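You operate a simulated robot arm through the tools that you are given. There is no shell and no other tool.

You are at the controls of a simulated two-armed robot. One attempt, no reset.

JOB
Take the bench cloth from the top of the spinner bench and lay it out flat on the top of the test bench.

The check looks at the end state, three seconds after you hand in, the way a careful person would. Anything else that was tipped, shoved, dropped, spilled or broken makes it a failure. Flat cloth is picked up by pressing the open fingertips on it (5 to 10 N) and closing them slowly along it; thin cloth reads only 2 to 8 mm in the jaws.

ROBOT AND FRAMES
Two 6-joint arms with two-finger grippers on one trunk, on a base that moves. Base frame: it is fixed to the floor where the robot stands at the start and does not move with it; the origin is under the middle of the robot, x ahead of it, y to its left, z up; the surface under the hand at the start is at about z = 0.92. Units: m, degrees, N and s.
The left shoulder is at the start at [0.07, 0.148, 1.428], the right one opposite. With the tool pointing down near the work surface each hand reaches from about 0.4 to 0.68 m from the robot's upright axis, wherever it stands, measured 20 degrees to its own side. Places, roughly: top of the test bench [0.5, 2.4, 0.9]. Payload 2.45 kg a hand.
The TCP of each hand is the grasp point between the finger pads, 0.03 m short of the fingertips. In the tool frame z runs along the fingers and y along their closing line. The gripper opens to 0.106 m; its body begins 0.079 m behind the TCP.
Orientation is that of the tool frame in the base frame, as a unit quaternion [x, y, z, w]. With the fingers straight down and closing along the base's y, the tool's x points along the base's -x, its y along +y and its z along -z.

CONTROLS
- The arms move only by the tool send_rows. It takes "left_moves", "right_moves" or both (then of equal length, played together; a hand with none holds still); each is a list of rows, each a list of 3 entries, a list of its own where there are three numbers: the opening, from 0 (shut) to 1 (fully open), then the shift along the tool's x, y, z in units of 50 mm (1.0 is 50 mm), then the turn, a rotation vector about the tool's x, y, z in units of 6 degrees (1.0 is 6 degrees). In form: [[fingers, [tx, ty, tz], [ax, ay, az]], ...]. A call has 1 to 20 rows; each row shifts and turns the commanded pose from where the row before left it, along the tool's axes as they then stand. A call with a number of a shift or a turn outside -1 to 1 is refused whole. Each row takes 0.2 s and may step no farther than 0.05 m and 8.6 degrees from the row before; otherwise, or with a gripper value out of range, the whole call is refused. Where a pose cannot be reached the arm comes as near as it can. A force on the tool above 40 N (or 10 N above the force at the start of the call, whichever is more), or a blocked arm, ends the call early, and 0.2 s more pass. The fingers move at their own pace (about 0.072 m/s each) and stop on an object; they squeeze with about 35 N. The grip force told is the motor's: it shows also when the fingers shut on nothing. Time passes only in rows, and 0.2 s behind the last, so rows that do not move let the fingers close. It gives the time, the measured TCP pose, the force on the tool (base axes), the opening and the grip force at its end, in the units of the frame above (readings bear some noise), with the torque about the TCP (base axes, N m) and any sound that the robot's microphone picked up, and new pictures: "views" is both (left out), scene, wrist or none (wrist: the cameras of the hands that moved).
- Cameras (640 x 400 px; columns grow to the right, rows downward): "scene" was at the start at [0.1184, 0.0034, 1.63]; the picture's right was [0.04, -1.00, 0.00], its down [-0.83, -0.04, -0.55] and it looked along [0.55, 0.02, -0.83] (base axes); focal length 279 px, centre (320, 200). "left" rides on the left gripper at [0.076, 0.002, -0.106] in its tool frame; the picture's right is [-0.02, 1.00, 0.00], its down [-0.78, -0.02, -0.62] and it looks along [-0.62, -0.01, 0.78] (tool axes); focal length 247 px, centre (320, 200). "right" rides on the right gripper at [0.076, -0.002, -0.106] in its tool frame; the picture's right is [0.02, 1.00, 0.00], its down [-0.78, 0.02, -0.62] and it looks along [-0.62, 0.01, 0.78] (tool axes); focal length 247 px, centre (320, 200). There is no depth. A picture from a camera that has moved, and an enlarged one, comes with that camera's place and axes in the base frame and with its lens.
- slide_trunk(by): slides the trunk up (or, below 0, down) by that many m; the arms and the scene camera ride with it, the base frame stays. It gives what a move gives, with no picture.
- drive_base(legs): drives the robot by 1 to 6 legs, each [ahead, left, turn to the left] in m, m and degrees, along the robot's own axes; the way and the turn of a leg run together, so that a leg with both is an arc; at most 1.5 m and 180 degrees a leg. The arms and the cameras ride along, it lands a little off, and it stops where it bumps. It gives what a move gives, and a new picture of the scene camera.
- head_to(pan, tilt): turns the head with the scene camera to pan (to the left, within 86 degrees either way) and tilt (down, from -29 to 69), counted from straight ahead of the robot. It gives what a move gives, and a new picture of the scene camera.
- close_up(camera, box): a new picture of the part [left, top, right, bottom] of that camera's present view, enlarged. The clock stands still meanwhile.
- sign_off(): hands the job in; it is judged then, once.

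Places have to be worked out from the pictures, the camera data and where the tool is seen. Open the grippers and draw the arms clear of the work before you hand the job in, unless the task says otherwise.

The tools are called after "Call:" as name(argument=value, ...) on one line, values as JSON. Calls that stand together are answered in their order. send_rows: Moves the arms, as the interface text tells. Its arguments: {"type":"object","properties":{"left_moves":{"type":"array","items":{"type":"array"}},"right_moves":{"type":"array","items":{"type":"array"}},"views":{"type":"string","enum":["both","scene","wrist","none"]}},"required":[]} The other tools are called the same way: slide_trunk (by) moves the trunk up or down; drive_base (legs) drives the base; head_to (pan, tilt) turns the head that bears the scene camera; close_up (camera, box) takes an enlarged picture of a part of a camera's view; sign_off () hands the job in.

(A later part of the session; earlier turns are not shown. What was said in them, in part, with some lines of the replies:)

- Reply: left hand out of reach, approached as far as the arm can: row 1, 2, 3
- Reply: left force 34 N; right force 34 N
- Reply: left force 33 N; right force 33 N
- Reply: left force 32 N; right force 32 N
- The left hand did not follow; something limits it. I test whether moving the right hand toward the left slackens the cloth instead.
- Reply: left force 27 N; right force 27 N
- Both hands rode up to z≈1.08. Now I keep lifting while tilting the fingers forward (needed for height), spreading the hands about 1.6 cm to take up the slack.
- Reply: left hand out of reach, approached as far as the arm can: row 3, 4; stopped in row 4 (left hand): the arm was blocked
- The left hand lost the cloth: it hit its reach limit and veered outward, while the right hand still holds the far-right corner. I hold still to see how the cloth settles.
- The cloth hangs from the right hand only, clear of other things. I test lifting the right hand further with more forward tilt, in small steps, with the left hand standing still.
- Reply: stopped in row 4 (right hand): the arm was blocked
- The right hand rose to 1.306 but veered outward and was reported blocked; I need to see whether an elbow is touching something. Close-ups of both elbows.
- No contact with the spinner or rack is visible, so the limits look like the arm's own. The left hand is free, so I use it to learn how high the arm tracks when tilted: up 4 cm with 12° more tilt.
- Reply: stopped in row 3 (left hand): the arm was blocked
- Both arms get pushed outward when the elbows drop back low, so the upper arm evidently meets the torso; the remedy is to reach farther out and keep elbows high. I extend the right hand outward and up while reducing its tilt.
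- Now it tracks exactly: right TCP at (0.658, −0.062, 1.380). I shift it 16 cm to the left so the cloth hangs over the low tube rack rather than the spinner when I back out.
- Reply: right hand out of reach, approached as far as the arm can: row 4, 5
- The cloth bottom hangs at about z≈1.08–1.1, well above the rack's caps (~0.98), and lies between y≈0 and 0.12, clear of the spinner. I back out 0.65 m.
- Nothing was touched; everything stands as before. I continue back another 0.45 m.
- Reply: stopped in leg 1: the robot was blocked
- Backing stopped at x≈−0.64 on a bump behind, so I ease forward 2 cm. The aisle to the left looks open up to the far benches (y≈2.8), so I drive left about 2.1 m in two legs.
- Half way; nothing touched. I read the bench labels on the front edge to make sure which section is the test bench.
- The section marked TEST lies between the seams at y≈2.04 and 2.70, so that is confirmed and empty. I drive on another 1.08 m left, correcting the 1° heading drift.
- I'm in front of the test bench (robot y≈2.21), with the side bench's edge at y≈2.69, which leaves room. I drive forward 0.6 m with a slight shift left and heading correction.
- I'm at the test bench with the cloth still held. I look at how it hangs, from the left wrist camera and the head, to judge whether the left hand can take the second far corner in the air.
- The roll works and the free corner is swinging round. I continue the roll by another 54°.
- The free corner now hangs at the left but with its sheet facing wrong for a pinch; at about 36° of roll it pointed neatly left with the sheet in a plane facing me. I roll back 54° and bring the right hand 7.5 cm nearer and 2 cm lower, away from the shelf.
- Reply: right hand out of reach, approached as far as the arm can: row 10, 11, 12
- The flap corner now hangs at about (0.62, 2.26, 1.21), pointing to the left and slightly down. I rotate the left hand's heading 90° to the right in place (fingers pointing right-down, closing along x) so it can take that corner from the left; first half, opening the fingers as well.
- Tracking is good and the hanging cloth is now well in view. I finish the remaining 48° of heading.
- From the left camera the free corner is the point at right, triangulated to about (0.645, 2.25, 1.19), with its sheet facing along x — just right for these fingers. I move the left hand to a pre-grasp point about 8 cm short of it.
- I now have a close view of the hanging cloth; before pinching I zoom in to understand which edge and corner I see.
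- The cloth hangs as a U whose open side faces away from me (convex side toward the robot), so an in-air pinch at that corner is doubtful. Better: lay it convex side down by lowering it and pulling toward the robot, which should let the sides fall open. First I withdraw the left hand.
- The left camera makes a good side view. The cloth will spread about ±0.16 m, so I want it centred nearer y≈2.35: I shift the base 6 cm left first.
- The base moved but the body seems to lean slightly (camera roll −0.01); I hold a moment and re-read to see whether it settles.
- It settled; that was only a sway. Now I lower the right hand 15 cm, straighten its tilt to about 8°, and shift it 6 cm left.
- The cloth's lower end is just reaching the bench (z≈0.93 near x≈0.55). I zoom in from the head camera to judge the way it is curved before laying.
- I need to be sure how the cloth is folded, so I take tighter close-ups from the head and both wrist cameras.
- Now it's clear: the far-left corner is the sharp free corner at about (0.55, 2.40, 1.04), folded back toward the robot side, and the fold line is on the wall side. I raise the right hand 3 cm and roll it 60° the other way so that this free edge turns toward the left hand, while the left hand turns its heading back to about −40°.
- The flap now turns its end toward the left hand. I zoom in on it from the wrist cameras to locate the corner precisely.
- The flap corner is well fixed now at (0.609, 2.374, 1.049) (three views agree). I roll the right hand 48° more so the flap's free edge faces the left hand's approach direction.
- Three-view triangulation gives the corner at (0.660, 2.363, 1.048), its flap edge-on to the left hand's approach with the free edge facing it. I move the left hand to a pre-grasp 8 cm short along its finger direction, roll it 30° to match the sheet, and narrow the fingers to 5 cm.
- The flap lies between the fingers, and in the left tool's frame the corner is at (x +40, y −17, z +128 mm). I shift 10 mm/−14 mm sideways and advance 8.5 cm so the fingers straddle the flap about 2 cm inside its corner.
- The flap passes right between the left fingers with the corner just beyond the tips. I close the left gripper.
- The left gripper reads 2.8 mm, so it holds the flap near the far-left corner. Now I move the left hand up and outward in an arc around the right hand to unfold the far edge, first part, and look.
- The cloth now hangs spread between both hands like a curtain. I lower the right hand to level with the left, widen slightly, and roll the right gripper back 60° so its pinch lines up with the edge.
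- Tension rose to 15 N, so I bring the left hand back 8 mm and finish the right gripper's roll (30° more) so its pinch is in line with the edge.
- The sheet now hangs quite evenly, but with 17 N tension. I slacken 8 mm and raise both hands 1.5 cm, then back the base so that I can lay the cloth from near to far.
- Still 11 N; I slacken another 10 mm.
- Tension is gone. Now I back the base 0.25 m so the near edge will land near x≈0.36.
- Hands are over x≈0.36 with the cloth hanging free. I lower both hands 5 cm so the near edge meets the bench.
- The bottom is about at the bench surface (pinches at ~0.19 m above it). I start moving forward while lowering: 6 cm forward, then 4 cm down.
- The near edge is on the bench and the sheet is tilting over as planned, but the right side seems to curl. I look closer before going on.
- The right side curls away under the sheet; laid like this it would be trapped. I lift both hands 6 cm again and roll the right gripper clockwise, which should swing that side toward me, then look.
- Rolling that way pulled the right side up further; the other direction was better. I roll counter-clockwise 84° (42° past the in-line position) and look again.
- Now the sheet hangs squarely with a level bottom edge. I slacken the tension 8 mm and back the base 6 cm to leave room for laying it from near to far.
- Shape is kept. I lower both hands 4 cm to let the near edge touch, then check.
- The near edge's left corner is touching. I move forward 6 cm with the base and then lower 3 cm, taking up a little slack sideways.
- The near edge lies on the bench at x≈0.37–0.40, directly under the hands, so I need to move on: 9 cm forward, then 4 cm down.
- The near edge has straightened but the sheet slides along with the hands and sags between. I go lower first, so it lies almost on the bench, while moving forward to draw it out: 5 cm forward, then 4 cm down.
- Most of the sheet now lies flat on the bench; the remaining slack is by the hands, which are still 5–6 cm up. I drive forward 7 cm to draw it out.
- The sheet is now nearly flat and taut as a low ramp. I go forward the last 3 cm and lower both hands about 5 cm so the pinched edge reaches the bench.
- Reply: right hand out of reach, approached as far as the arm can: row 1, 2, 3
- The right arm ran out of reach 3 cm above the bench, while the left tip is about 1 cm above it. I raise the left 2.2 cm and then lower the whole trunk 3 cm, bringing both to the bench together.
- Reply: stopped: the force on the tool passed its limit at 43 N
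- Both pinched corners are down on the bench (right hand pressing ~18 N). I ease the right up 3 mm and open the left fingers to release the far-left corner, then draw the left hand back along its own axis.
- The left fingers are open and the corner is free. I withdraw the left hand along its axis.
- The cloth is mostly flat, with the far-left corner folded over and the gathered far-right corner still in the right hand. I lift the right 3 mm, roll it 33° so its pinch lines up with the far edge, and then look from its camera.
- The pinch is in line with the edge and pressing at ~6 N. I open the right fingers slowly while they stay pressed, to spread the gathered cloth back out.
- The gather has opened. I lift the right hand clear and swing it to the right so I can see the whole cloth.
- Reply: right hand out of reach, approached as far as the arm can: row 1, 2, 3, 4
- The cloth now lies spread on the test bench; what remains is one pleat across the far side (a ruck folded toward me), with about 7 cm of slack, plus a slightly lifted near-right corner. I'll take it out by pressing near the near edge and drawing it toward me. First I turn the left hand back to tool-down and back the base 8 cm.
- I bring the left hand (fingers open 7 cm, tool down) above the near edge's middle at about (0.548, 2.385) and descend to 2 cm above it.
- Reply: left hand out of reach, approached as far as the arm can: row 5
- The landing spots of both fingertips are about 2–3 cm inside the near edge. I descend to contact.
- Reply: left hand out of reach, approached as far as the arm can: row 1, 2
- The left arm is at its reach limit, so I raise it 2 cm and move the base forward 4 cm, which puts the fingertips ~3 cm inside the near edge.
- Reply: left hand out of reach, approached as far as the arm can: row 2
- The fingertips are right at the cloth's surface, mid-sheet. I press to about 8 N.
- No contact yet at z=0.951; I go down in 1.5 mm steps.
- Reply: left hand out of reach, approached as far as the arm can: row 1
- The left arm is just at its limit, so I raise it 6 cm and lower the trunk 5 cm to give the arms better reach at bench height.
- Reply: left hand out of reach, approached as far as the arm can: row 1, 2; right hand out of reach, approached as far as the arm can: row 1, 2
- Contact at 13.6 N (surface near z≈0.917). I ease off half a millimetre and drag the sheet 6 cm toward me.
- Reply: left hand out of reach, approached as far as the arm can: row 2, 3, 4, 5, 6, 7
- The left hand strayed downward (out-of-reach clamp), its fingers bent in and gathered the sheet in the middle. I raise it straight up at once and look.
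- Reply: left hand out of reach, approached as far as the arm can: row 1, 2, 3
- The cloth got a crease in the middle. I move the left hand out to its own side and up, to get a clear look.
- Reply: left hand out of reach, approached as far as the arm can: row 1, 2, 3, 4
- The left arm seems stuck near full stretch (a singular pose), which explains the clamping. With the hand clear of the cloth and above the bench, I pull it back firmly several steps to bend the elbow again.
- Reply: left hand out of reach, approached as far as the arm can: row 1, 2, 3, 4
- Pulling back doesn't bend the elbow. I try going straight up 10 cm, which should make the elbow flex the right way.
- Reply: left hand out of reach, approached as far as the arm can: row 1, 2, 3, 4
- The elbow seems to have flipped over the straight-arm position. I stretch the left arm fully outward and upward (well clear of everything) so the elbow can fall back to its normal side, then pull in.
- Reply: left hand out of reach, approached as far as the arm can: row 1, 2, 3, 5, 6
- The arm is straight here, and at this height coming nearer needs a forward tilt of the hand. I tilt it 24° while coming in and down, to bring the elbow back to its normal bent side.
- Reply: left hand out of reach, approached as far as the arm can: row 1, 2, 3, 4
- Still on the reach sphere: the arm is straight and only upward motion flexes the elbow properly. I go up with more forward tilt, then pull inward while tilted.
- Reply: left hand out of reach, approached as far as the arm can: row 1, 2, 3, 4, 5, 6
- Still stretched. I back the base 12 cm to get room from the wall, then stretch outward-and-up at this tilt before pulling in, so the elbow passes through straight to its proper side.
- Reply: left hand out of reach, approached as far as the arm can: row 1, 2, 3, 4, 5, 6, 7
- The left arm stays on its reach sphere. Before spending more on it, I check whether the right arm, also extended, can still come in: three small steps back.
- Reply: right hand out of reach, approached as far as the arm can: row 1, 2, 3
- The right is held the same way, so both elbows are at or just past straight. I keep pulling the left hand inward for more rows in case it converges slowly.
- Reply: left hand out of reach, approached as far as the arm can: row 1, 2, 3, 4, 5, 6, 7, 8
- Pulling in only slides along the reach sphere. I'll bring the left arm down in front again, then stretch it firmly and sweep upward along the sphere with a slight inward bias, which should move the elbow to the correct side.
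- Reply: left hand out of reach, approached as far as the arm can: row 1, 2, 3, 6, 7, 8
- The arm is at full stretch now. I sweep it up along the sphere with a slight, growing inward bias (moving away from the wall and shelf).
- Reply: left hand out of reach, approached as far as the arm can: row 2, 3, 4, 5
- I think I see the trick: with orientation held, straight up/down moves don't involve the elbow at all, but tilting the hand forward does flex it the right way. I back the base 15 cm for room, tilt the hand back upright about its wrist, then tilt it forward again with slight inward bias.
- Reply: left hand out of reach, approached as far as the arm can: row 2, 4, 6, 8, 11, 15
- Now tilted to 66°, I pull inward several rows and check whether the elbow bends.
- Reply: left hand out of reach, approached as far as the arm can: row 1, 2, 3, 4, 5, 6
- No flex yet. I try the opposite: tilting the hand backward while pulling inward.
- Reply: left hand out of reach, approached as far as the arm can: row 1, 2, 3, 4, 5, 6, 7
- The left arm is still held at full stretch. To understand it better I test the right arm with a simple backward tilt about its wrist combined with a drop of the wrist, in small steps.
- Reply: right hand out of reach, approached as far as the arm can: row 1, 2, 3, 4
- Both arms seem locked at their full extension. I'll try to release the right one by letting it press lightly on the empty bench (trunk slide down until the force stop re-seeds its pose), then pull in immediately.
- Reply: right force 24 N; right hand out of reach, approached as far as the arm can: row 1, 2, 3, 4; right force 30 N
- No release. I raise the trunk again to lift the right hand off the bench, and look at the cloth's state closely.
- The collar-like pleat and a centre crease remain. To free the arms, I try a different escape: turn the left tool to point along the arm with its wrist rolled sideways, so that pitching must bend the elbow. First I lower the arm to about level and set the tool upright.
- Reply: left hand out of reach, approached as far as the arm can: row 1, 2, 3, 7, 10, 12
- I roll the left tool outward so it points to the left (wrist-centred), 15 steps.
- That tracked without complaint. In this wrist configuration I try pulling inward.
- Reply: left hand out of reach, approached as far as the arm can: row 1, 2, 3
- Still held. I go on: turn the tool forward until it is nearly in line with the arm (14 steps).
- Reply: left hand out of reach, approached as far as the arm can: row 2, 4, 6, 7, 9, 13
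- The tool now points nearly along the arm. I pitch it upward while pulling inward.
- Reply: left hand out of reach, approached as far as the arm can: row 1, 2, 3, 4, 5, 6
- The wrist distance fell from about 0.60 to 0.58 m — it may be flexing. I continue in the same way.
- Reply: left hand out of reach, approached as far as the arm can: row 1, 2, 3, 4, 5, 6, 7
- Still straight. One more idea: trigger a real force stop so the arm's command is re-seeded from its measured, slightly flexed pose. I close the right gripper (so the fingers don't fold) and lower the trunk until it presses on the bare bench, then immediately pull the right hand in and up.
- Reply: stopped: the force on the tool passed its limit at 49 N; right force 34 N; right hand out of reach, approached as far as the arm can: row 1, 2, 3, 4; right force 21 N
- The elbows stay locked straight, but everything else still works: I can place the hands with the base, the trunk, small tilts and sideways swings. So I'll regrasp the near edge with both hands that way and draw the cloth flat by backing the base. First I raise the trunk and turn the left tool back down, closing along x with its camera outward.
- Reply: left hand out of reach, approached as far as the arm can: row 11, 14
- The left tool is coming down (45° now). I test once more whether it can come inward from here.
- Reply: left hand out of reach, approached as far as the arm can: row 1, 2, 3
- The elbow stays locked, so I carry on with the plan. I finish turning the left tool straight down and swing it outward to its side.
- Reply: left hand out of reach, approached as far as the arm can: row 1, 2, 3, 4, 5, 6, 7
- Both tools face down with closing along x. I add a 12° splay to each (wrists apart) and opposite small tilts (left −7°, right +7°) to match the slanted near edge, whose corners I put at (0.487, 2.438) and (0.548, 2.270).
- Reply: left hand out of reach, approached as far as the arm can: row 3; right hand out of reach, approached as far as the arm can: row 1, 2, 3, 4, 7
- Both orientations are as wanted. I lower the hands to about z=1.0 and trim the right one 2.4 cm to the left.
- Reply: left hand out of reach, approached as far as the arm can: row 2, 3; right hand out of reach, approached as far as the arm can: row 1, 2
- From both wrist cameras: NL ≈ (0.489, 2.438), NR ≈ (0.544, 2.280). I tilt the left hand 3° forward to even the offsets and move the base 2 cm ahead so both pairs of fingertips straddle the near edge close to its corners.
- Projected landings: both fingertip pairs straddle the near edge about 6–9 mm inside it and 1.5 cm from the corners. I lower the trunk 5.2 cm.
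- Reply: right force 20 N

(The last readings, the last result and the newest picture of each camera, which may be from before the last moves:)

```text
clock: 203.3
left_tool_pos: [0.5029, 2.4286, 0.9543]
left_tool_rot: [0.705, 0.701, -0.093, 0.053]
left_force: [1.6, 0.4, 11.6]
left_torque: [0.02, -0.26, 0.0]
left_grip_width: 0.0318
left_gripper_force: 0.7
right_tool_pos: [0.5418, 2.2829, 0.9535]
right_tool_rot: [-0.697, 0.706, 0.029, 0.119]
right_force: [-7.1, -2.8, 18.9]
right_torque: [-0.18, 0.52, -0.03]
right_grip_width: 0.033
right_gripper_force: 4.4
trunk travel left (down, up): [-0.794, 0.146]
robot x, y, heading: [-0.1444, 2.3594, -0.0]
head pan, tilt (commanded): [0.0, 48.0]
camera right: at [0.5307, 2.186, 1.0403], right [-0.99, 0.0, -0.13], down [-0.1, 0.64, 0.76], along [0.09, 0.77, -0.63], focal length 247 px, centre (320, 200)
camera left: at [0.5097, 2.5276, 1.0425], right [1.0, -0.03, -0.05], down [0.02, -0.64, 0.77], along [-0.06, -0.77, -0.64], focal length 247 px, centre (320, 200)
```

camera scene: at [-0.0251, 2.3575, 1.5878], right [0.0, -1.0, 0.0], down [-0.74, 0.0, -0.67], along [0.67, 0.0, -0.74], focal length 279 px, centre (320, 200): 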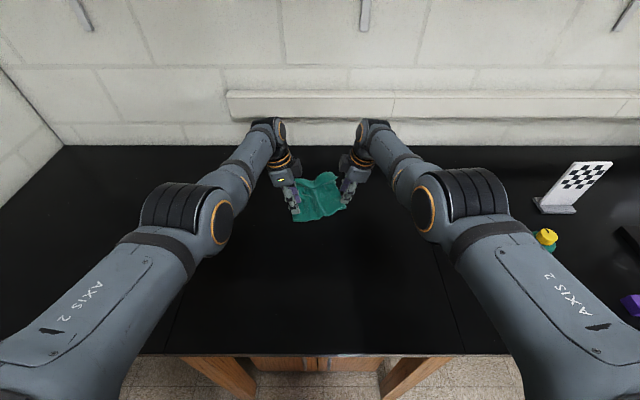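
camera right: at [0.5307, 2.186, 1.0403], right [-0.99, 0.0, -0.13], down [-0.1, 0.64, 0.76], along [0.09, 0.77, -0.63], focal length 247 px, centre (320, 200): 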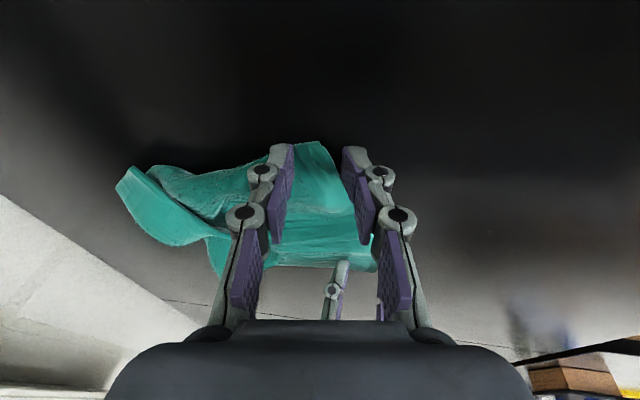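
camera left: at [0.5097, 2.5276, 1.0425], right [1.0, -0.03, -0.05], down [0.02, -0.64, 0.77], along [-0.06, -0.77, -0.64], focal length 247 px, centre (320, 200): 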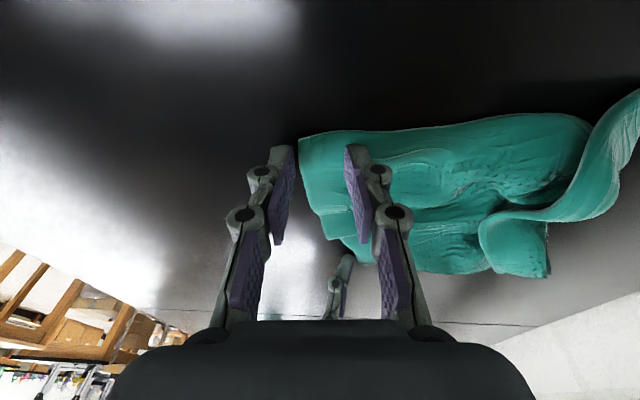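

Both pairs press (12 N left, 19 N right) and straddle the edge. I ease the right slightly and close both grippers slowly.

Call:
send_rows(left_moves=[[0.26, [0, 0, 0], [0, 0, 0]], [0.22, [0, 0, 0], [0, 0, 0]], [0.18, [0, 0, 0], [0, 0, 0]], [0.14, [0, 0, 0], [0, 0, 0]], [0.1, [0, 0, 0], [0, 0, 0]], [0.05, [0, 0, 0], [0, 0, 0]], [0, [0, 0, 0], [0, 0, 0]], [0, [0, 0, 0], [0, 0, 0]], [0, [0, 0, 0], [0, 0, 0]]], right_moves=[[0.26, [0, 0, -0.015], [0, 0, 0]], [0.22, [0, 0, 0], [0, 0, 0]], [0.18, [0, 0, 0], [0, 0, 0]], [0.14, [0, 0, 0], [0, 0, 0]], [0.1, [0, 0, 0], [0, 0, 0]], [0.05, [0, 0, 0], [0, 0, 0]], [0, [0, 0, 0], [0, 0, 0]], [0, [0, 0, 0], [0, 0, 0]], [0, [0, 0, 0], [0, 0, 0]]], views="wrist")

```text
clock: 205.3
left_tool_pos: [0.5037, 2.4299, 0.9529]
left_tool_rot: [0.705, 0.701, -0.095, 0.053]
left_force: [-0.3, 1.9, 14.1]
left_torque: [0.12, 0.0, 0.04]
left_grip_width: 0.0035
left_gripper_force: 32.2
right_tool_pos: [0.5429, 2.2812, 0.9507]
right_tool_rot: [-0.698, 0.706, 0.03, 0.117]
right_force: [0.2, -1.2, 7.2]
right_torque: [0.03, -0.06, 0.03]
right_grip_width: 0.0033
right_gripper_force: 32.0
trunk travel left (down, up): [-0.794, 0.146]
robot x, y, heading: [-0.1453, 2.3579, 0.1]
head pan, tilt (commanded): [0.0, 48.0]
camera right: at [0.5316, 2.1857, 1.0392], right [-0.99, 0.0, -0.13], down [-0.1, 0.64, 0.76], along [0.08, 0.77, -0.63], focal length 247 px, centre (320, 200)
camera left: at [0.5106, 2.5281, 1.0412], right [1.0, -0.03, -0.05], down [0.02, -0.64, 0.77], along [-0.06, -0.77, -0.64], focal length 247 px, centre (320, 200)
```

right: 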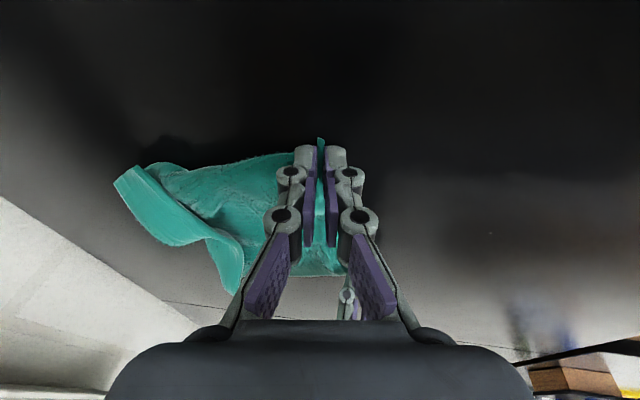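
left: 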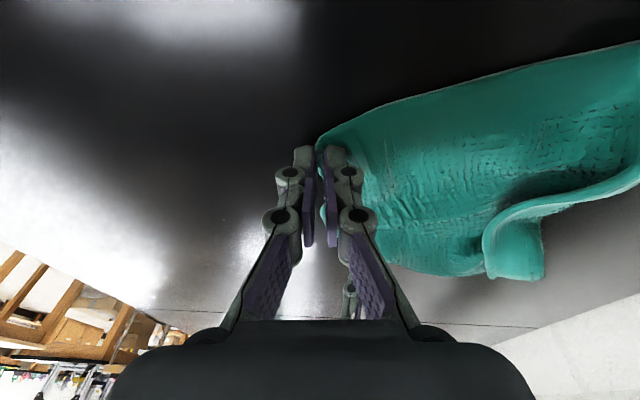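

Both hands now hold the near corners (about 3.5 mm each). I raise the trunk 3 cm and spread the hands sideways in steps to take out the middle crease.

Call:
slide_trunk(by=0.035)

Call:
send_rows(left_moves=[[0, [0.2, -0.005, -0.042], [0, 0, 0]], [0, [0.2, -0.005, -0.042], [0, 0, 0]], [0, [0, 0, 0], [0, 0, 0]]], right_moves=[[0, [0.2, -0.005, -0.042], [0, 0, 0]], [0, [0.2, -0.005, -0.042], [0, 0, 0]], [0, [0, 0, 0], [0, 0, 0]]], views="both")

Call:
close_up(camera="scene", box=[250, 130, 390, 250])

```text
clock: 206.1
left_tool_pos: [0.5043, 2.431, 0.9855]
left_tool_rot: [0.705, 0.701, -0.097, 0.051]
left_force: [0.1, -0.7, -0.5]
left_torque: [0.02, 0.0, 0.08]
left_grip_width: 0.0035
left_gripper_force: 32.7
right_tool_pos: [0.5446, 2.2814, 0.9846]
right_tool_rot: [-0.697, 0.707, 0.031, 0.116]
right_force: [1.0, 0.2, -0.6]
right_torque: [-0.02, 0.06, 0.0]
right_grip_width: 0.003
right_gripper_force: 32.4
trunk travel left (down, up): [-0.829, 0.111]
robot x, y, heading: [-0.1447, 2.3588, 0.2]
head pan, tilt (commanded): [0.0, 48.0]
```

```text
clock: 206.9
left_tool_pos: [0.5071, 2.4481, 0.9865]
left_tool_rot: [0.705, 0.701, -0.097, 0.053]
left_force: [4.1, -18.0, 0.5]
left_torque: [-0.57, -0.17, 0.04]
left_grip_width: 0.0033
left_gripper_force: 32.2
right_tool_pos: [0.5466, 2.2637, 0.9843]
right_tool_rot: [-0.699, 0.705, 0.033, 0.117]
right_force: [-4.2, 17.3, -0.3]
right_torque: [0.44, 0.1, 0.16]
right_grip_width: 0.0032
right_gripper_force: 33.9
trunk travel left (down, up): [-0.829, 0.111]
robot x, y, heading: [-0.1439, 2.3572, -0.3]
head pan, tilt (commanded): [0.0, 48.0]
camera scene: at [-0.0175, 2.3576, 1.5691], right [0.0, -1.0, 0.0], down [-0.74, 0.0, -0.67], along [0.67, 0.0, -0.74], focal length 279 px, centre (320, 200)
camera right: at [0.5358, 2.1675, 1.0713], right [-0.99, 0.0, -0.12], down [-0.09, 0.64, 0.77], along [0.08, 0.77, -0.63], focal length 247 px, centre (320, 200)
camera left: at [0.5149, 2.5465, 1.0742], right [1.0, -0.03, -0.06], down [0.02, -0.63, 0.77], along [-0.06, -0.77, -0.63], focal length 247 px, centre (320, 200)
```

scene: 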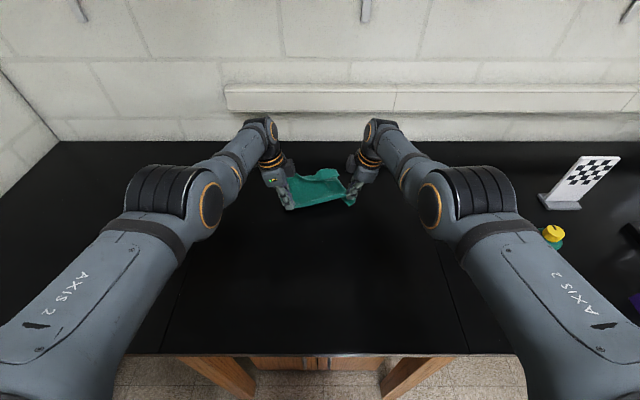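
right: 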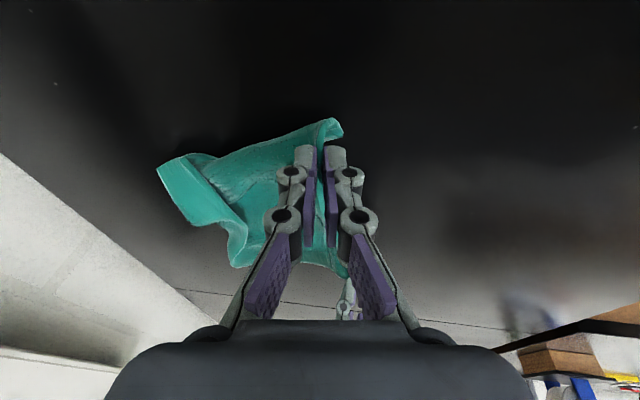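
left: 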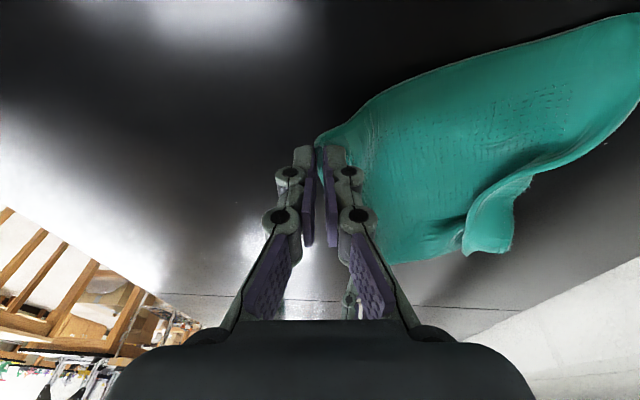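

```text
3.33 times, centred on (320, 190) of scene
camera zoom: at [-0.0175, 2.3576, 1.5691], right [0.0, -1.0, 0.0], down [-0.74, 0.0, -0.67], along [0.67, 0.0, -0.74], focal length 931 px, centre (320, 233)
```

zoom: 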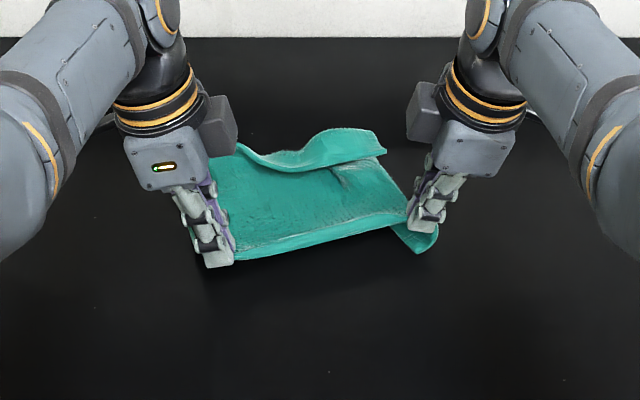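

The near edge is taut and the centre crease is gone. I relax the tension a little, lower 1.5 cm, and back the base 10 cm to draw the sheet toward me against the far edge's friction.

Call:
send_rows(left_moves=[[0, [-0.07, 0, 0.015], [0, 0, 0]], [0, [0, 0, 0], [0, 0, 0]]], right_moves=[[0, [-0.07, 0, 0.015], [0, 0, 0]], [0, [0, 0, 0], [0, 0, 0]]], views="none")

Call:
slide_trunk(by=-0.012)

Call:
drive_base(legs=[[-0.1, 0, 0]])

Call:
close_up(camera="scene", box=[250, 130, 390, 250])

Call:
close_up(camera="left", box=[0, 0, 640, 400])

```text
clock: 207.5
left_tool_pos: [0.5054, 2.4478, 0.9847]
left_tool_rot: [0.704, 0.702, -0.095, 0.049]
left_force: [-0.2, 0.0, -0.3]
left_torque: [0.01, -0.02, 0.05]
left_grip_width: 0.0031
left_gripper_force: 32.5
right_tool_pos: [0.548, 2.265, 0.9844]
right_tool_rot: [-0.697, 0.707, 0.029, 0.116]
right_force: [0.4, -0.4, 0.3]
right_torque: [0.0, 0.01, 0.01]
right_grip_width: 0.0
right_gripper_force: 28.5
trunk travel left (down, up): [-0.829, 0.111]
robot x, y, heading: [-0.1429, 2.3573, 0.1]
head pan, tilt (commanded): [0.0, 48.0]
```

```text
clock: 208.1
left_tool_pos: [0.5061, 2.4457, 0.9729]
left_tool_rot: [0.705, 0.7, -0.097, 0.051]
left_force: [1.0, 0.5, -0.6]
left_torque: [-0.03, 0.04, 0.01]
left_grip_width: 0.0034
left_gripper_force: 32.4
right_tool_pos: [0.5461, 2.2665, 0.9723]
right_tool_rot: [-0.697, 0.707, 0.031, 0.117]
right_force: [0.1, -0.1, 1.2]
right_torque: [0.0, 0.03, 0.0]
right_grip_width: 0.0001
right_gripper_force: 28.6
trunk travel left (down, up): [-0.817, 0.123]
robot x, y, heading: [-0.1456, 2.3568, 0.2]
head pan, tilt (commanded): [0.0, 48.0]
```

```text
clock: 209.3
left_tool_pos: [0.4092, 2.4461, 0.9728]
left_tool_rot: [0.705, 0.701, -0.098, 0.05]
left_force: [-0.4, 0.3, -1.0]
left_torque: [0.01, -0.03, 0.01]
left_grip_width: 0.0034
left_gripper_force: 32.8
right_tool_pos: [0.4493, 2.2671, 0.9704]
right_tool_rot: [-0.698, 0.706, 0.032, 0.115]
right_force: [0.0, -0.3, -0.2]
right_torque: [-0.03, 0.0, 0.01]
right_grip_width: 0.0001
right_gripper_force: 28.3
trunk travel left (down, up): [-0.817, 0.123]
robot x, y, heading: [-0.245, 2.3599, -0.1]
head pan, tilt (commanded): [0.0, 48.0]
camera scene: at [-0.1141, 2.3575, 1.5568], right [0.0, -1.0, 0.0], down [-0.74, 0.0, -0.67], along [0.67, 0.0, -0.74], focal length 279 px, centre (320, 200)
```

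scene: 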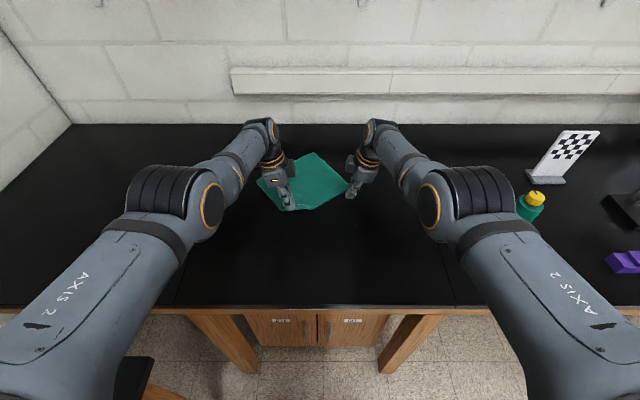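

```text
3.33 times, centred on (320, 190) of scene
camera zoom: at [-0.1141, 2.3575, 1.5568], right [0.0, -1.0, 0.0], down [-0.74, 0.0, -0.67], along [0.67, 0.0, -0.74], focal length 931 px, centre (320, 233)
```

zoom: 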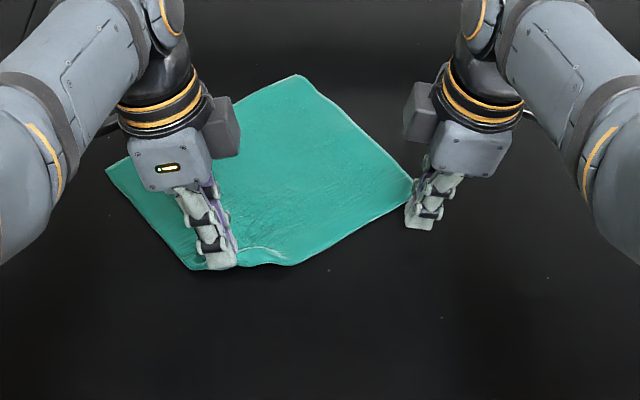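

```text
1.00 times, centred on (320, 200) of left (not enlarged: the box is as wide or as high as the picture)
camera zoom: at [0.4168, 2.5444, 1.0606], right [1.0, -0.03, -0.06], down [0.03, -0.64, 0.77], along [-0.06, -0.77, -0.63], focal length 247 px, centre (320, 200)
```

zoom: 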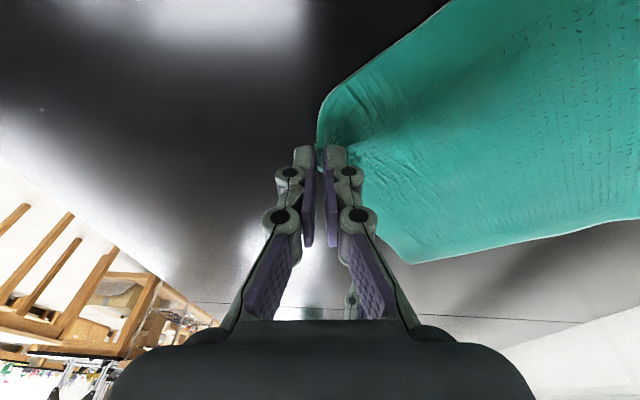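

Excellent — the right hand slipped off, but the drag pulled the whole cloth out flat into a clean square. Now only the left pinch must be released gently: I first lift the right hand away, then lower the trunk so the left fingertips meet the bench.

Call:
send_rows(right_moves=[[0, [-0.126, -0.073, -0.583], [0, 0, 0]], [0, [-0.126, -0.073, -0.583], [0, 0, 0]], [0, [0.6, -0.01, -0.13], [0, 0, 0]], [0, [0.6, -0.01, -0.13], [0, 0, 0]], [0, [0, 0, 0], [0, 0, 0]]], views="none")

Call:
slide_trunk(by=-0.019)

Call:
close_up(camera="left", box=[0, 0, 640, 400])

```text
clock: 210.5
left_tool_pos: [0.4063, 2.4469, 0.9745]
left_tool_rot: [0.705, 0.701, -0.097, 0.052]
left_force: [0.6, 0.2, 0.2]
left_torque: [-0.02, 0.01, 0.07]
left_grip_width: 0.0035
left_gripper_force: 32.5
right_tool_pos: [0.4646, 2.2071, 1.0291]
right_tool_rot: [-0.697, 0.707, 0.032, 0.116]
right_force: [-0.1, 0.4, 0.4]
right_torque: [-0.01, 0.0, -0.02]
right_grip_width: 0.0
right_gripper_force: 28.9
right hand out of reach, approached as far as the arm can: row 1, 2, 3, 4
trunk travel left (down, up): [-0.817, 0.123]
robot x, y, heading: [-0.2452, 2.3581, 0.1]
head pan, tilt (commanded): [0.0, 48.0]
```

```text
clock: 211.1
left_tool_pos: [0.4076, 2.4459, 0.954]
left_tool_rot: [0.705, 0.701, -0.097, 0.051]
left_force: [-0.1, -0.4, 0.8]
left_torque: [-0.06, -0.01, 0.0]
left_grip_width: 0.003
left_gripper_force: 31.9
right_tool_pos: [0.4644, 2.2062, 1.0105]
right_tool_rot: [-0.698, 0.706, 0.033, 0.116]
right_force: [0.1, -0.1, 0.2]
right_torque: [0.01, -0.02, -0.03]
right_grip_width: 0.0
right_gripper_force: 28.8
trunk travel left (down, up): [-0.798, 0.142]
robot x, y, heading: [-0.2414, 2.356, -0.1]
head pan, tilt (commanded): [0.0, 48.0]
```

```text
1.00 times, centred on (320, 200) of left (not enlarged: the box is as wide or as high as the picture)
camera zoom: at [0.415, 2.5445, 1.0429], right [1.0, -0.03, -0.06], down [0.02, -0.64, 0.77], along [-0.06, -0.77, -0.63], focal length 247 px, centre (320, 200)
```

zoom: 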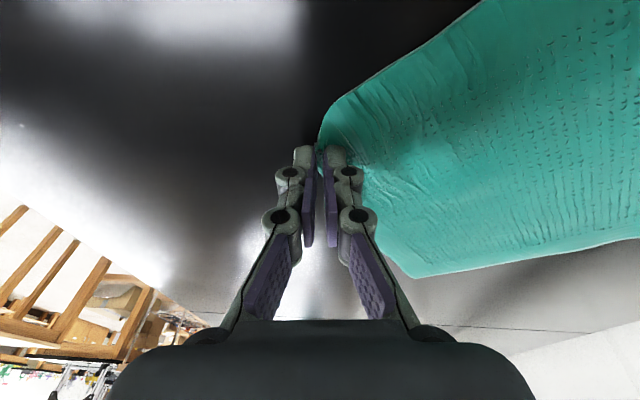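

The left fingertips are just above the bench. I lower 3 mm more and open the fingers slowly to let the corner spread out flat.

Call:
send_rows(left_moves=[[0, [0, 0, 0.08], [0, 0, 0]], [0, [0, 0, 0], [0, 0, 0]], [0.05, [0, 0, 0], [0, 0, 0]], [0.1, [0, 0, 0], [0, 0, 0]], [0.15, [0, 0, 0], [0, 0, 0]], [0.2, [0, 0, 0], [0, 0, 0]], [0.26, [0, 0, 0], [0, 0, 0]], [0.32, [0, 0, 0], [0, 0, 0]], [0.32, [0, 0, 0], [0, 0, 0]]], views="wrist")

```text
clock: 213.1
left_tool_pos: [0.4057, 2.4443, 0.9507]
left_tool_rot: [0.705, 0.701, -0.096, 0.051]
left_force: [0.7, -0.1, 2.0]
left_torque: [0.0, -0.04, 0.0]
left_grip_width: 0.0355
left_gripper_force: 2.5
right_tool_pos: [0.464, 2.206, 1.0104]
right_tool_rot: [-0.697, 0.707, 0.032, 0.117]
right_force: [-0.6, 0.4, 0.5]
right_torque: [-0.01, -0.01, -0.01]
right_grip_width: 0.0001
right_gripper_force: 28.4
trunk travel left (down, up): [-0.798, 0.142]
robot x, y, heading: [-0.2404, 2.3532, -0.1]
head pan, tilt (commanded): [0.0, 48.0]
camera left: at [0.4132, 2.5429, 1.0387], right [1.0, -0.03, -0.06], down [0.02, -0.64, 0.77], along [-0.06, -0.77, -0.63], focal length 247 px, centre (320, 200)
```

left: 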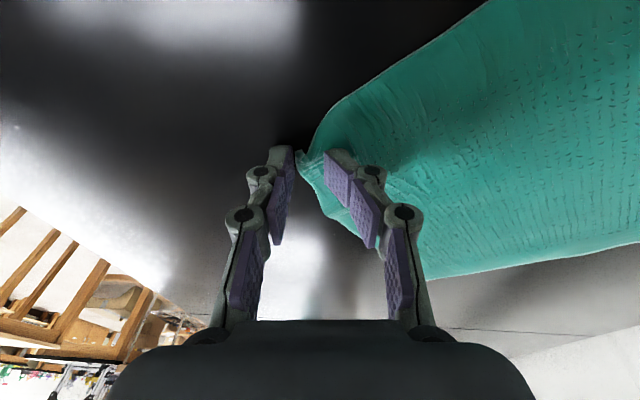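

The corner is free. I raise the trunk 6 cm so both hands lift straight off, and look at the cloth.

Call:
slide_trunk(by=0.06)

Call:
close_up(camera="scene", box=[240, 120, 380, 250])

Call:
close_up(camera="left", box=[0, 0, 640, 400])

Call:
close_up(camera="right", box=[0, 0, 640, 400])

```text
clock: 214.1
left_tool_pos: [0.4078, 2.4441, 1.0103]
left_tool_rot: [0.705, 0.701, -0.097, 0.051]
left_force: [-0.2, 0.1, -0.3]
left_torque: [0.01, 0.0, 0.01]
left_grip_width: 0.0337
left_gripper_force: 0.1
right_tool_pos: [0.4646, 2.2069, 1.0699]
right_tool_rot: [-0.697, 0.707, 0.032, 0.116]
right_force: [-0.3, 0.4, -0.4]
right_torque: [0.0, -0.03, -0.02]
right_grip_width: 0.0001
right_gripper_force: 28.9
trunk travel left (down, up): [-0.858, 0.082]
robot x, y, heading: [-0.2429, 2.3568, 0.0]
head pan, tilt (commanded): [0.0, 48.0]
```

```text
3.08 times, centred on (310, 185) of scene
camera zoom: at [-0.1165, 2.3575, 1.5981], right [0.0, -1.0, 0.0], down [-0.74, 0.0, -0.67], along [0.67, 0.0, -0.74], focal length 859 px, centre (351, 246)
```

zoom: 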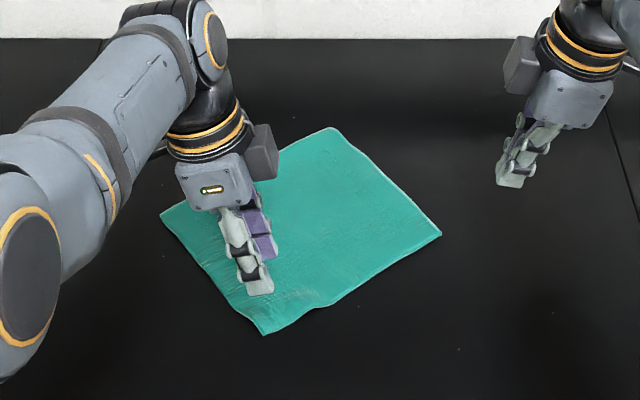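

```text
1.00 times, centred on (320, 200) of left (not enlarged: the box is as wide or as high as the picture)
camera zoom: at [0.4146, 2.5432, 1.0987], right [1.0, -0.03, -0.06], down [0.02, -0.64, 0.77], along [-0.06, -0.77, -0.63], focal length 247 px, centre (320, 200)
```

zoom: 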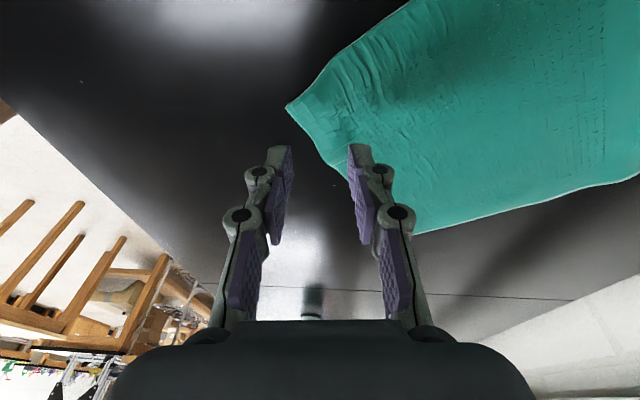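

```text
1.00 times, centred on (320, 200) of right (not enlarged: the box is as wide or as high as the picture)
camera zoom: at [0.4543, 2.1109, 1.1576], right [-0.99, 0.0, -0.12], down [-0.09, 0.64, 0.77], along [0.08, 0.77, -0.63], focal length 247 px, centre (320, 200)
```

zoom: 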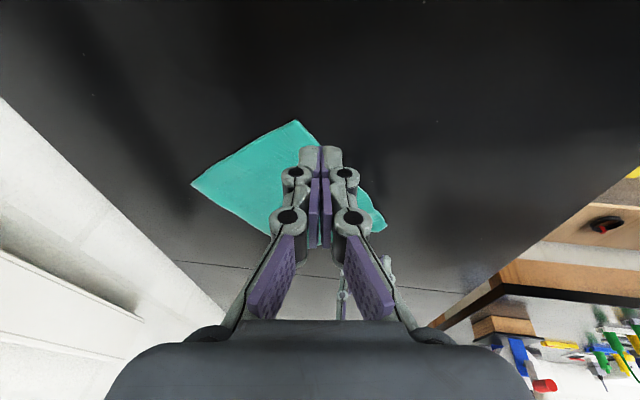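

The cloth lies flat and fully spread as a square, all four corners out: about (0.38, 2.44), (0.52, 2.26), (0.69, 2.38), (0.55, 2.57) — well inside the test bench. I raise the trunk and back away to clear the arms and inspect.

Call:
slide_trunk(by=0.075)

Call:
drive_base(legs=[[-0.28, 0, 0]])

Call:
close_up(camera="scene", box=[250, 70, 370, 160])

```text
clock: 215.2
left_tool_pos: [0.4069, 2.4446, 1.0855]
left_tool_rot: [0.704, 0.701, -0.097, 0.051]
left_force: [-0.4, -0.6, -0.4]
left_torque: [-0.01, -0.04, 0.0]
left_grip_width: 0.0336
left_gripper_force: 0.1
right_tool_pos: [0.4655, 2.2074, 1.1442]
right_tool_rot: [-0.698, 0.707, 0.032, 0.115]
right_force: [1.4, 0.6, 1.1]
right_torque: [0.02, -0.03, 0.0]
right_grip_width: 0.0
right_gripper_force: 28.3
trunk travel left (down, up): [-0.933, 0.007]
robot x, y, heading: [-0.2435, 2.3561, 0.0]
head pan, tilt (commanded): [0.0, 48.0]
```

```text
clock: 217.2
left_tool_pos: [0.1359, 2.4457, 1.0836]
left_tool_rot: [0.703, 0.702, -0.098, 0.051]
left_force: [1.1, -0.2, -0.5]
left_torque: [0.04, 0.02, 0.0]
left_grip_width: 0.034
left_gripper_force: 0.1
right_tool_pos: [0.196, 2.2072, 1.1446]
right_tool_rot: [-0.699, 0.705, 0.033, 0.115]
right_force: [0.4, 0.6, -0.6]
right_torque: [-0.03, 0.01, 0.03]
right_grip_width: 0.0
right_gripper_force: 28.8
trunk travel left (down, up): [-0.933, 0.007]
robot x, y, heading: [-0.5161, 2.3571, 0.1]
head pan, tilt (commanded): [0.0, 48.0]
camera scene: at [-0.3859, 2.3569, 1.6728], right [0.0, -1.0, 0.0], down [-0.74, 0.0, -0.67], along [0.67, 0.0, -0.74], focal length 279 px, centre (320, 200)
```

scene: 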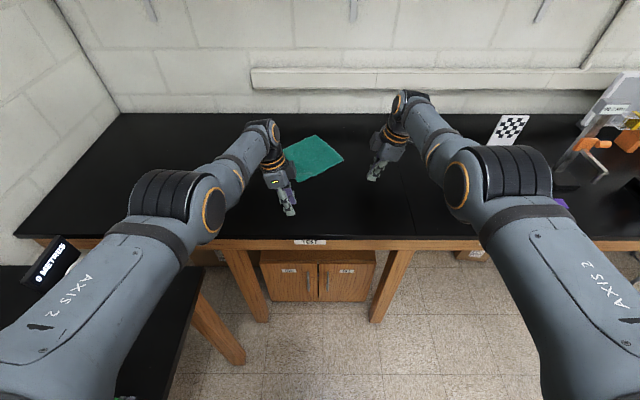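

```text
4.44 times, centred on (310, 115) of scene
camera zoom: at [-0.3859, 2.3569, 1.6728], right [0.0, -1.0, 0.0], down [-0.74, 0.0, -0.67], along [0.67, 0.0, -0.74], focal length 1241 px, centre (364, 578)
```

zoom: 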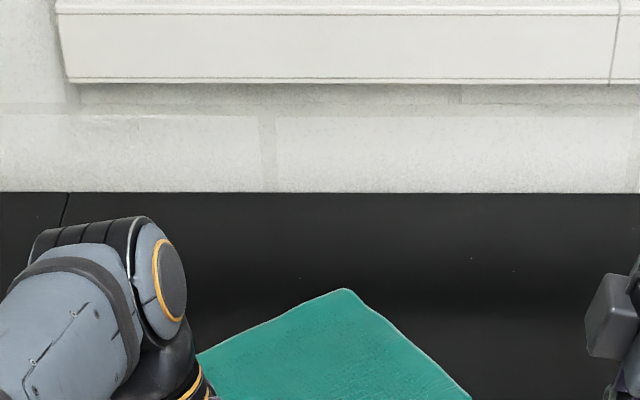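

The view is partly blocked by the left arm. I open both grippers and swing the left hand outward 12 cm (and slightly up) to see the cloth.

Call:
send_rows(left_moves=[[0.4, [0.5, -0.1, -0.6], [0, 0, 0]], [0.5, [0.6, -0.1, -0.6], [0, 0, 0]], [0.5, [0.8, 0, -0.17], [0, 0, 0]], [0.5, [0.8, 0, -0.17], [0, 0, 0]], [0.5, [0, 0, 0], [0, 0, 0]]], right_moves=[[0.2, [0, 0, 0], [0, 0, 0]], [0.4, [0, 0, 0], [0, 0, 0]], [0.5, [0, 0, 0], [0, 0, 0]], [0.5, [0, 0, 0], [0, 0, 0]], [0.5, [0, 0, 0], [0, 0, 0]]], views="scene")

Call:
close_up(camera="scene", box=[260, 110, 370, 210])

```text
clock: 218.4
left_tool_pos: [0.1475, 2.5937, 1.1287]
left_tool_rot: [0.704, 0.702, -0.096, 0.051]
left_force: [-0.4, 0.0, -0.2]
left_torque: [0.02, 0.03, -0.01]
left_grip_width: 0.053
left_gripper_force: 0.0
left hand out of reach, approached as far as the arm can: row 1, 2
right_tool_pos: [0.1938, 2.2078, 1.145]
right_tool_rot: [-0.699, 0.705, 0.033, 0.116]
right_force: [0.2, 0.1, -0.3]
right_torque: [0.02, 0.0, -0.01]
right_grip_width: 0.053
right_gripper_force: 0.0
trunk travel left (down, up): [-0.933, 0.007]
robot x, y, heading: [-0.5174, 2.3588, 0.4]
head pan, tilt (commanded): [0.0, 48.0]
camera scene: at [-0.3886, 2.3565, 1.6731], right [0.0, -1.0, 0.0], down [-0.74, 0.0, -0.67], along [0.67, 0.0, -0.74], focal length 279 px, centre (320, 200)
```

scene: 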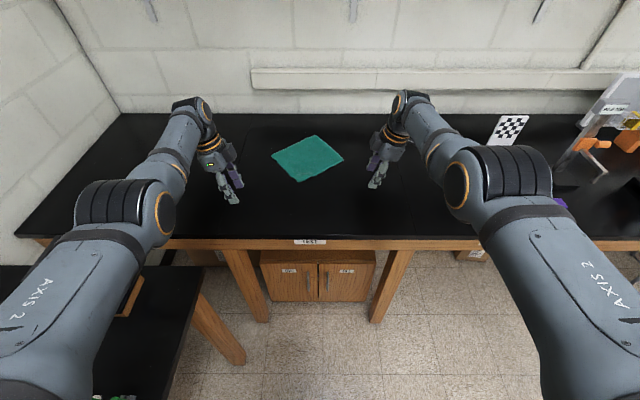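

```text
4.00 times, centred on (315, 160) of scene
camera zoom: at [-0.3886, 2.3565, 1.6731], right [0.0, -1.0, 0.0], down [-0.74, 0.0, -0.67], along [0.67, 0.0, -0.74], focal length 1117 px, centre (340, 360)
```

zoom: 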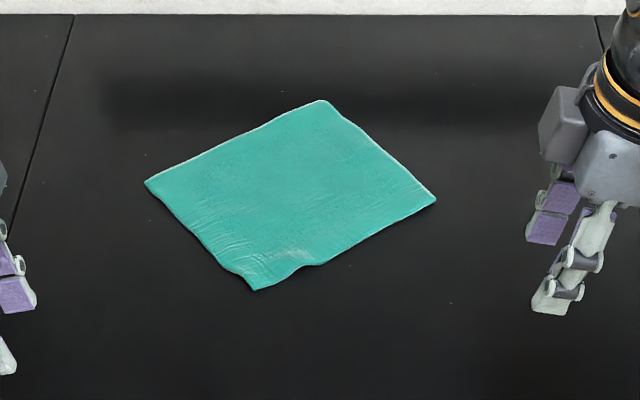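

The cloth lies flat in the middle of the TEST bench; only the near corner shows small ripples. I zoom in on it.

Call:
close_up(camera="scene", box=[290, 150, 350, 190])

Call:
close_up(camera="left", box=[0, 0, 640, 400])

Call:
close_up(camera="right", box=[0, 0, 640, 400])

```text
10.00 times, centred on (320, 170) of scene
camera zoom: at [-0.3886, 2.3565, 1.6731], right [0.0, -1.0, 0.0], down [-0.74, 0.0, -0.67], along [0.67, 0.0, -0.74], focal length 2793 px, centre (320, 500)
```

zoom: 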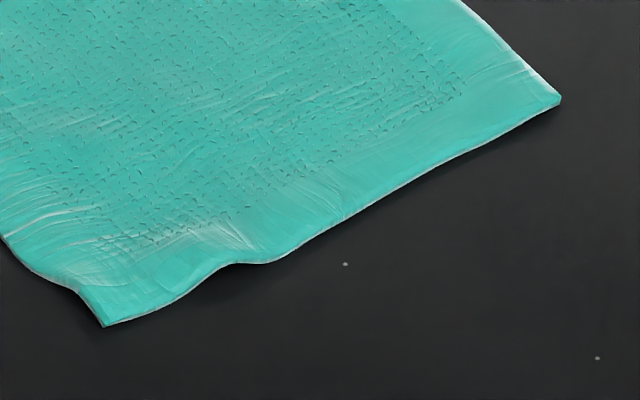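

```text
1.00 times, centred on (320, 200) of left (not enlarged: the box is as wide or as high as the picture)
camera zoom: at [0.1544, 2.692, 1.2174], right [1.0, -0.03, -0.06], down [0.03, -0.64, 0.77], along [-0.06, -0.77, -0.63], focal length 247 px, centre (320, 200)
```

zoom: 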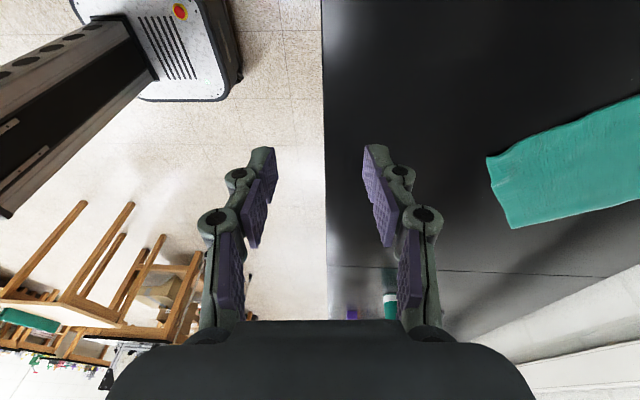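

```text
1.00 times, centred on (320, 200) of right (not enlarged: the box is as wide or as high as the picture)
camera zoom: at [0.1829, 2.1117, 1.2325], right [-0.99, 0.0, -0.12], down [-0.09, 0.64, 0.77], along [0.08, 0.77, -0.63], focal length 247 px, centre (320, 200)
```

zoom: 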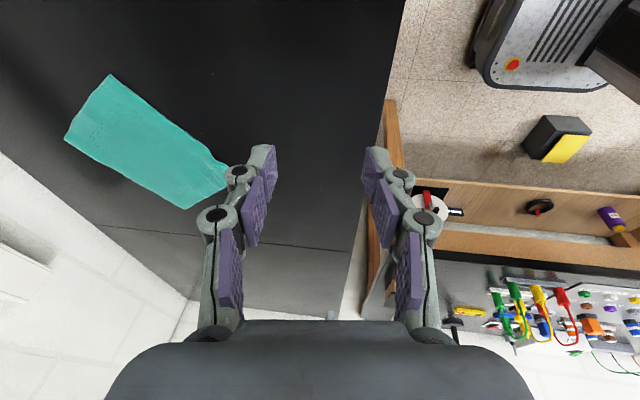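

Only tiny ripples at that corner, lying within millimetres of the surface; good. Before handing in, I check the surroundings where I bumped earlier and the spinner bench, by panning the head right.

Call:
head_to(pan=-80, tilt=22)

Call:
head_to(pan=-55, tilt=25)

```text
clock: 219.9
left_tool_pos: [0.1465, 2.5924, 1.1296]
left_tool_rot: [0.704, 0.702, -0.097, 0.051]
left_force: [-0.1, -0.3, -0.4]
left_torque: [-0.03, -0.02, 0.02]
left_grip_width: 0.053
left_gripper_force: 0.0
right_tool_pos: [0.1933, 2.2078, 1.1454]
right_tool_rot: [-0.698, 0.706, 0.031, 0.116]
right_force: [0.1, -0.9, -0.3]
right_torque: [0.02, 0.0, 0.03]
right_grip_width: 0.0529
right_gripper_force: 0.1
trunk travel left (down, up): [-0.933, 0.007]
robot x, y, heading: [-0.5165, 2.3534, 0.2]
head pan, tilt (commanded): [-80.0, 22.0]
camera scene: at [-0.4516, 2.2652, 1.7128], right [-0.98, -0.18, 0.0], down [-0.07, 0.37, -0.93], along [0.17, -0.91, -0.37], focal length 279 px, centre (320, 200)
```

scene: 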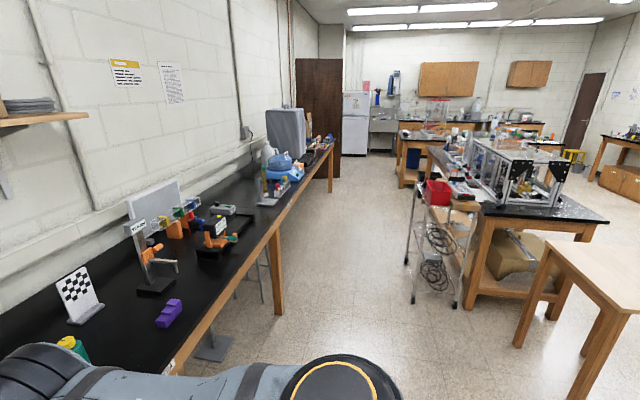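

```text
clock: 220.8
left_tool_pos: [0.1471, 2.5942, 1.1289]
left_tool_rot: [0.704, 0.702, -0.096, 0.051]
left_force: [0.0, 0.4, -0.1]
left_torque: [-0.02, -0.01, -0.03]
left_grip_width: 0.0531
left_gripper_force: 0.0
right_tool_pos: [0.1926, 2.2086, 1.144]
right_tool_rot: [-0.699, 0.705, 0.032, 0.116]
right_force: [0.3, 0.0, 0.5]
right_torque: [0.0, 0.01, 0.01]
right_grip_width: 0.053
right_gripper_force: 0.0
trunk travel left (down, up): [-0.933, 0.007]
robot x, y, heading: [-0.5139, 2.3523, 0.3]
head pan, tilt (commanded): [-55.0, 25.0]
camera scene: at [-0.4151, 2.2814, 1.7079], right [-0.82, -0.58, 0.0], down [-0.24, 0.35, -0.91], along [0.52, -0.74, -0.42], focal length 279 px, centre (320, 200)
```

scene: 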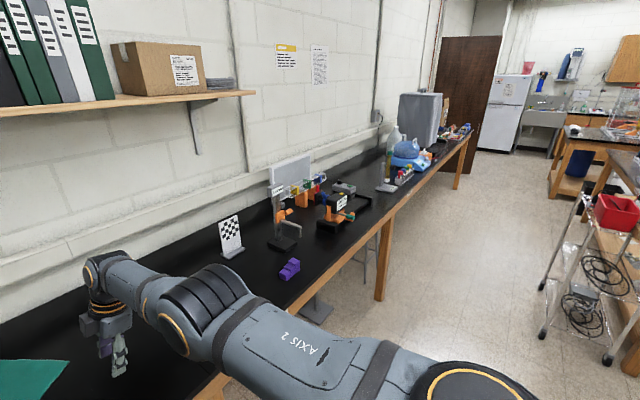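

Everything stands upright: camera bench items, tube rack, spinner and jug, and the cart behind. I zoom in on the spinner bench to be sure.

Call:
close_up(camera="scene", box=[260, 80, 480, 220])

Call:
head_to(pan=0, tilt=40)

Call:
close_up(camera="scene", box=[250, 130, 370, 220])

```text
2.86 times, centred on (370, 150) of scene
camera zoom: at [-0.4151, 2.2814, 1.7079], right [-0.82, -0.58, 0.0], down [-0.24, 0.35, -0.91], along [0.52, -0.74, -0.42], focal length 798 px, centre (177, 343)
```

zoom: 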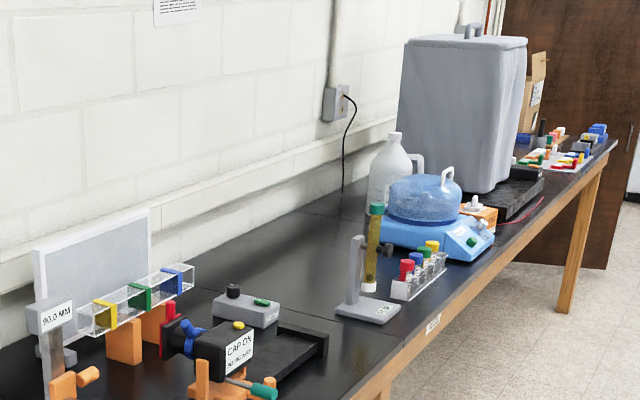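

```text
clock: 222.0
left_tool_pos: [0.1472, 2.5937, 1.1287]
left_tool_rot: [0.703, 0.703, -0.097, 0.051]
left_force: [-0.3, -0.1, -0.1]
left_torque: [0.0, 0.03, -0.01]
left_grip_width: 0.0532
left_gripper_force: 0.0
right_tool_pos: [0.193, 2.2077, 1.144]
right_tool_rot: [-0.698, 0.706, 0.032, 0.116]
right_force: [-0.1, -0.5, -0.3]
right_torque: [0.0, -0.01, 0.0]
right_grip_width: 0.0532
right_gripper_force: 0.1
trunk travel left (down, up): [-0.933, 0.007]
robot x, y, heading: [-0.5165, 2.3575, 0.3]
head pan, tilt (commanded): [0.0, 40.0]
camera scene: at [-0.3831, 2.3569, 1.6846], right [0.0, -1.0, 0.0], down [-0.64, 0.0, -0.77], along [0.77, 0.0, -0.64], focal length 279 px, centre (320, 200)
```

scene: 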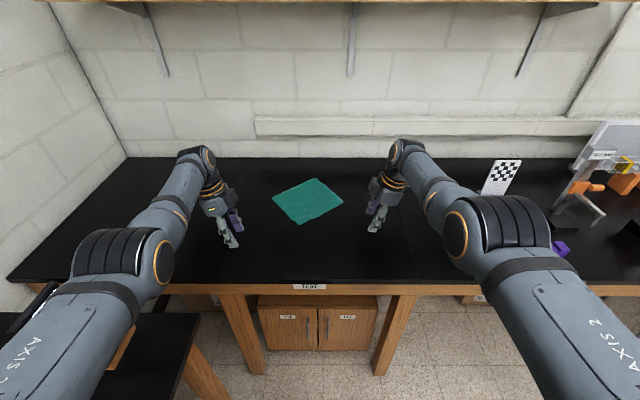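

```text
4.44 times, centred on (310, 175) of scene
camera zoom: at [-0.3831, 2.3569, 1.6846], right [0.0, -1.0, 0.0], down [-0.64, 0.0, -0.77], along [0.77, 0.0, -0.64], focal length 1241 px, centre (364, 311)
```

zoom: 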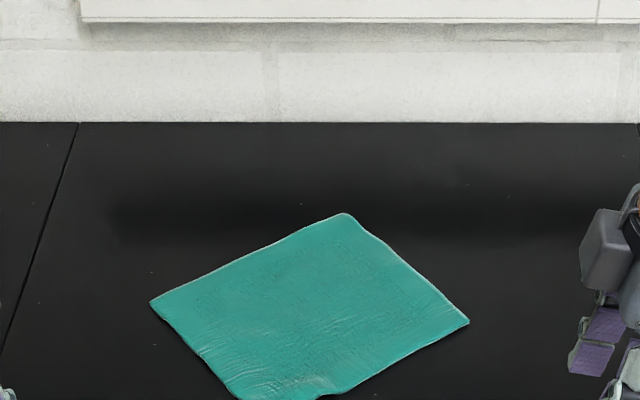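

The cloth lies flat and fully open in the middle of the TEST bench. Both grippers are open and clear of it, and everything on the other benches stands where it was. I hand the job in.

Call:
sign_off()

```text
The job is handed in.
```

I moved the bench cloth from the spinner bench and laid it out flat near the middle of the test bench. It's turned about 45° to the bench edge. I've signed off, but the result of the check hasn't come back.

- **Cloth:** It is fully open with no folds. All four corners are well inside the TEST section, at about (0.38, 2.44), (0.52, 2.26), (0.69, 2.38) and (0.55, 2.57). The corner nearest the robot still has a few small ripples where I last held it.
- **Other items:** In the final camera views, everything on the spinner and camera benches was upright and looked undisturbed.
- **Bump:** While backing away from the spinner bench, the robot was stopped once by something behind it. It may have been the wire cart with the red basket. The cart is standing, but I couldn't see behind me then, so I can't tell whether it moved.
- **Arms:** Both grippers are open, and the arms are off the cloth and drawn back. Both elbows locked straight partway through and I couldn't free them, so I finished using the base, the trunk and wrist tilts.
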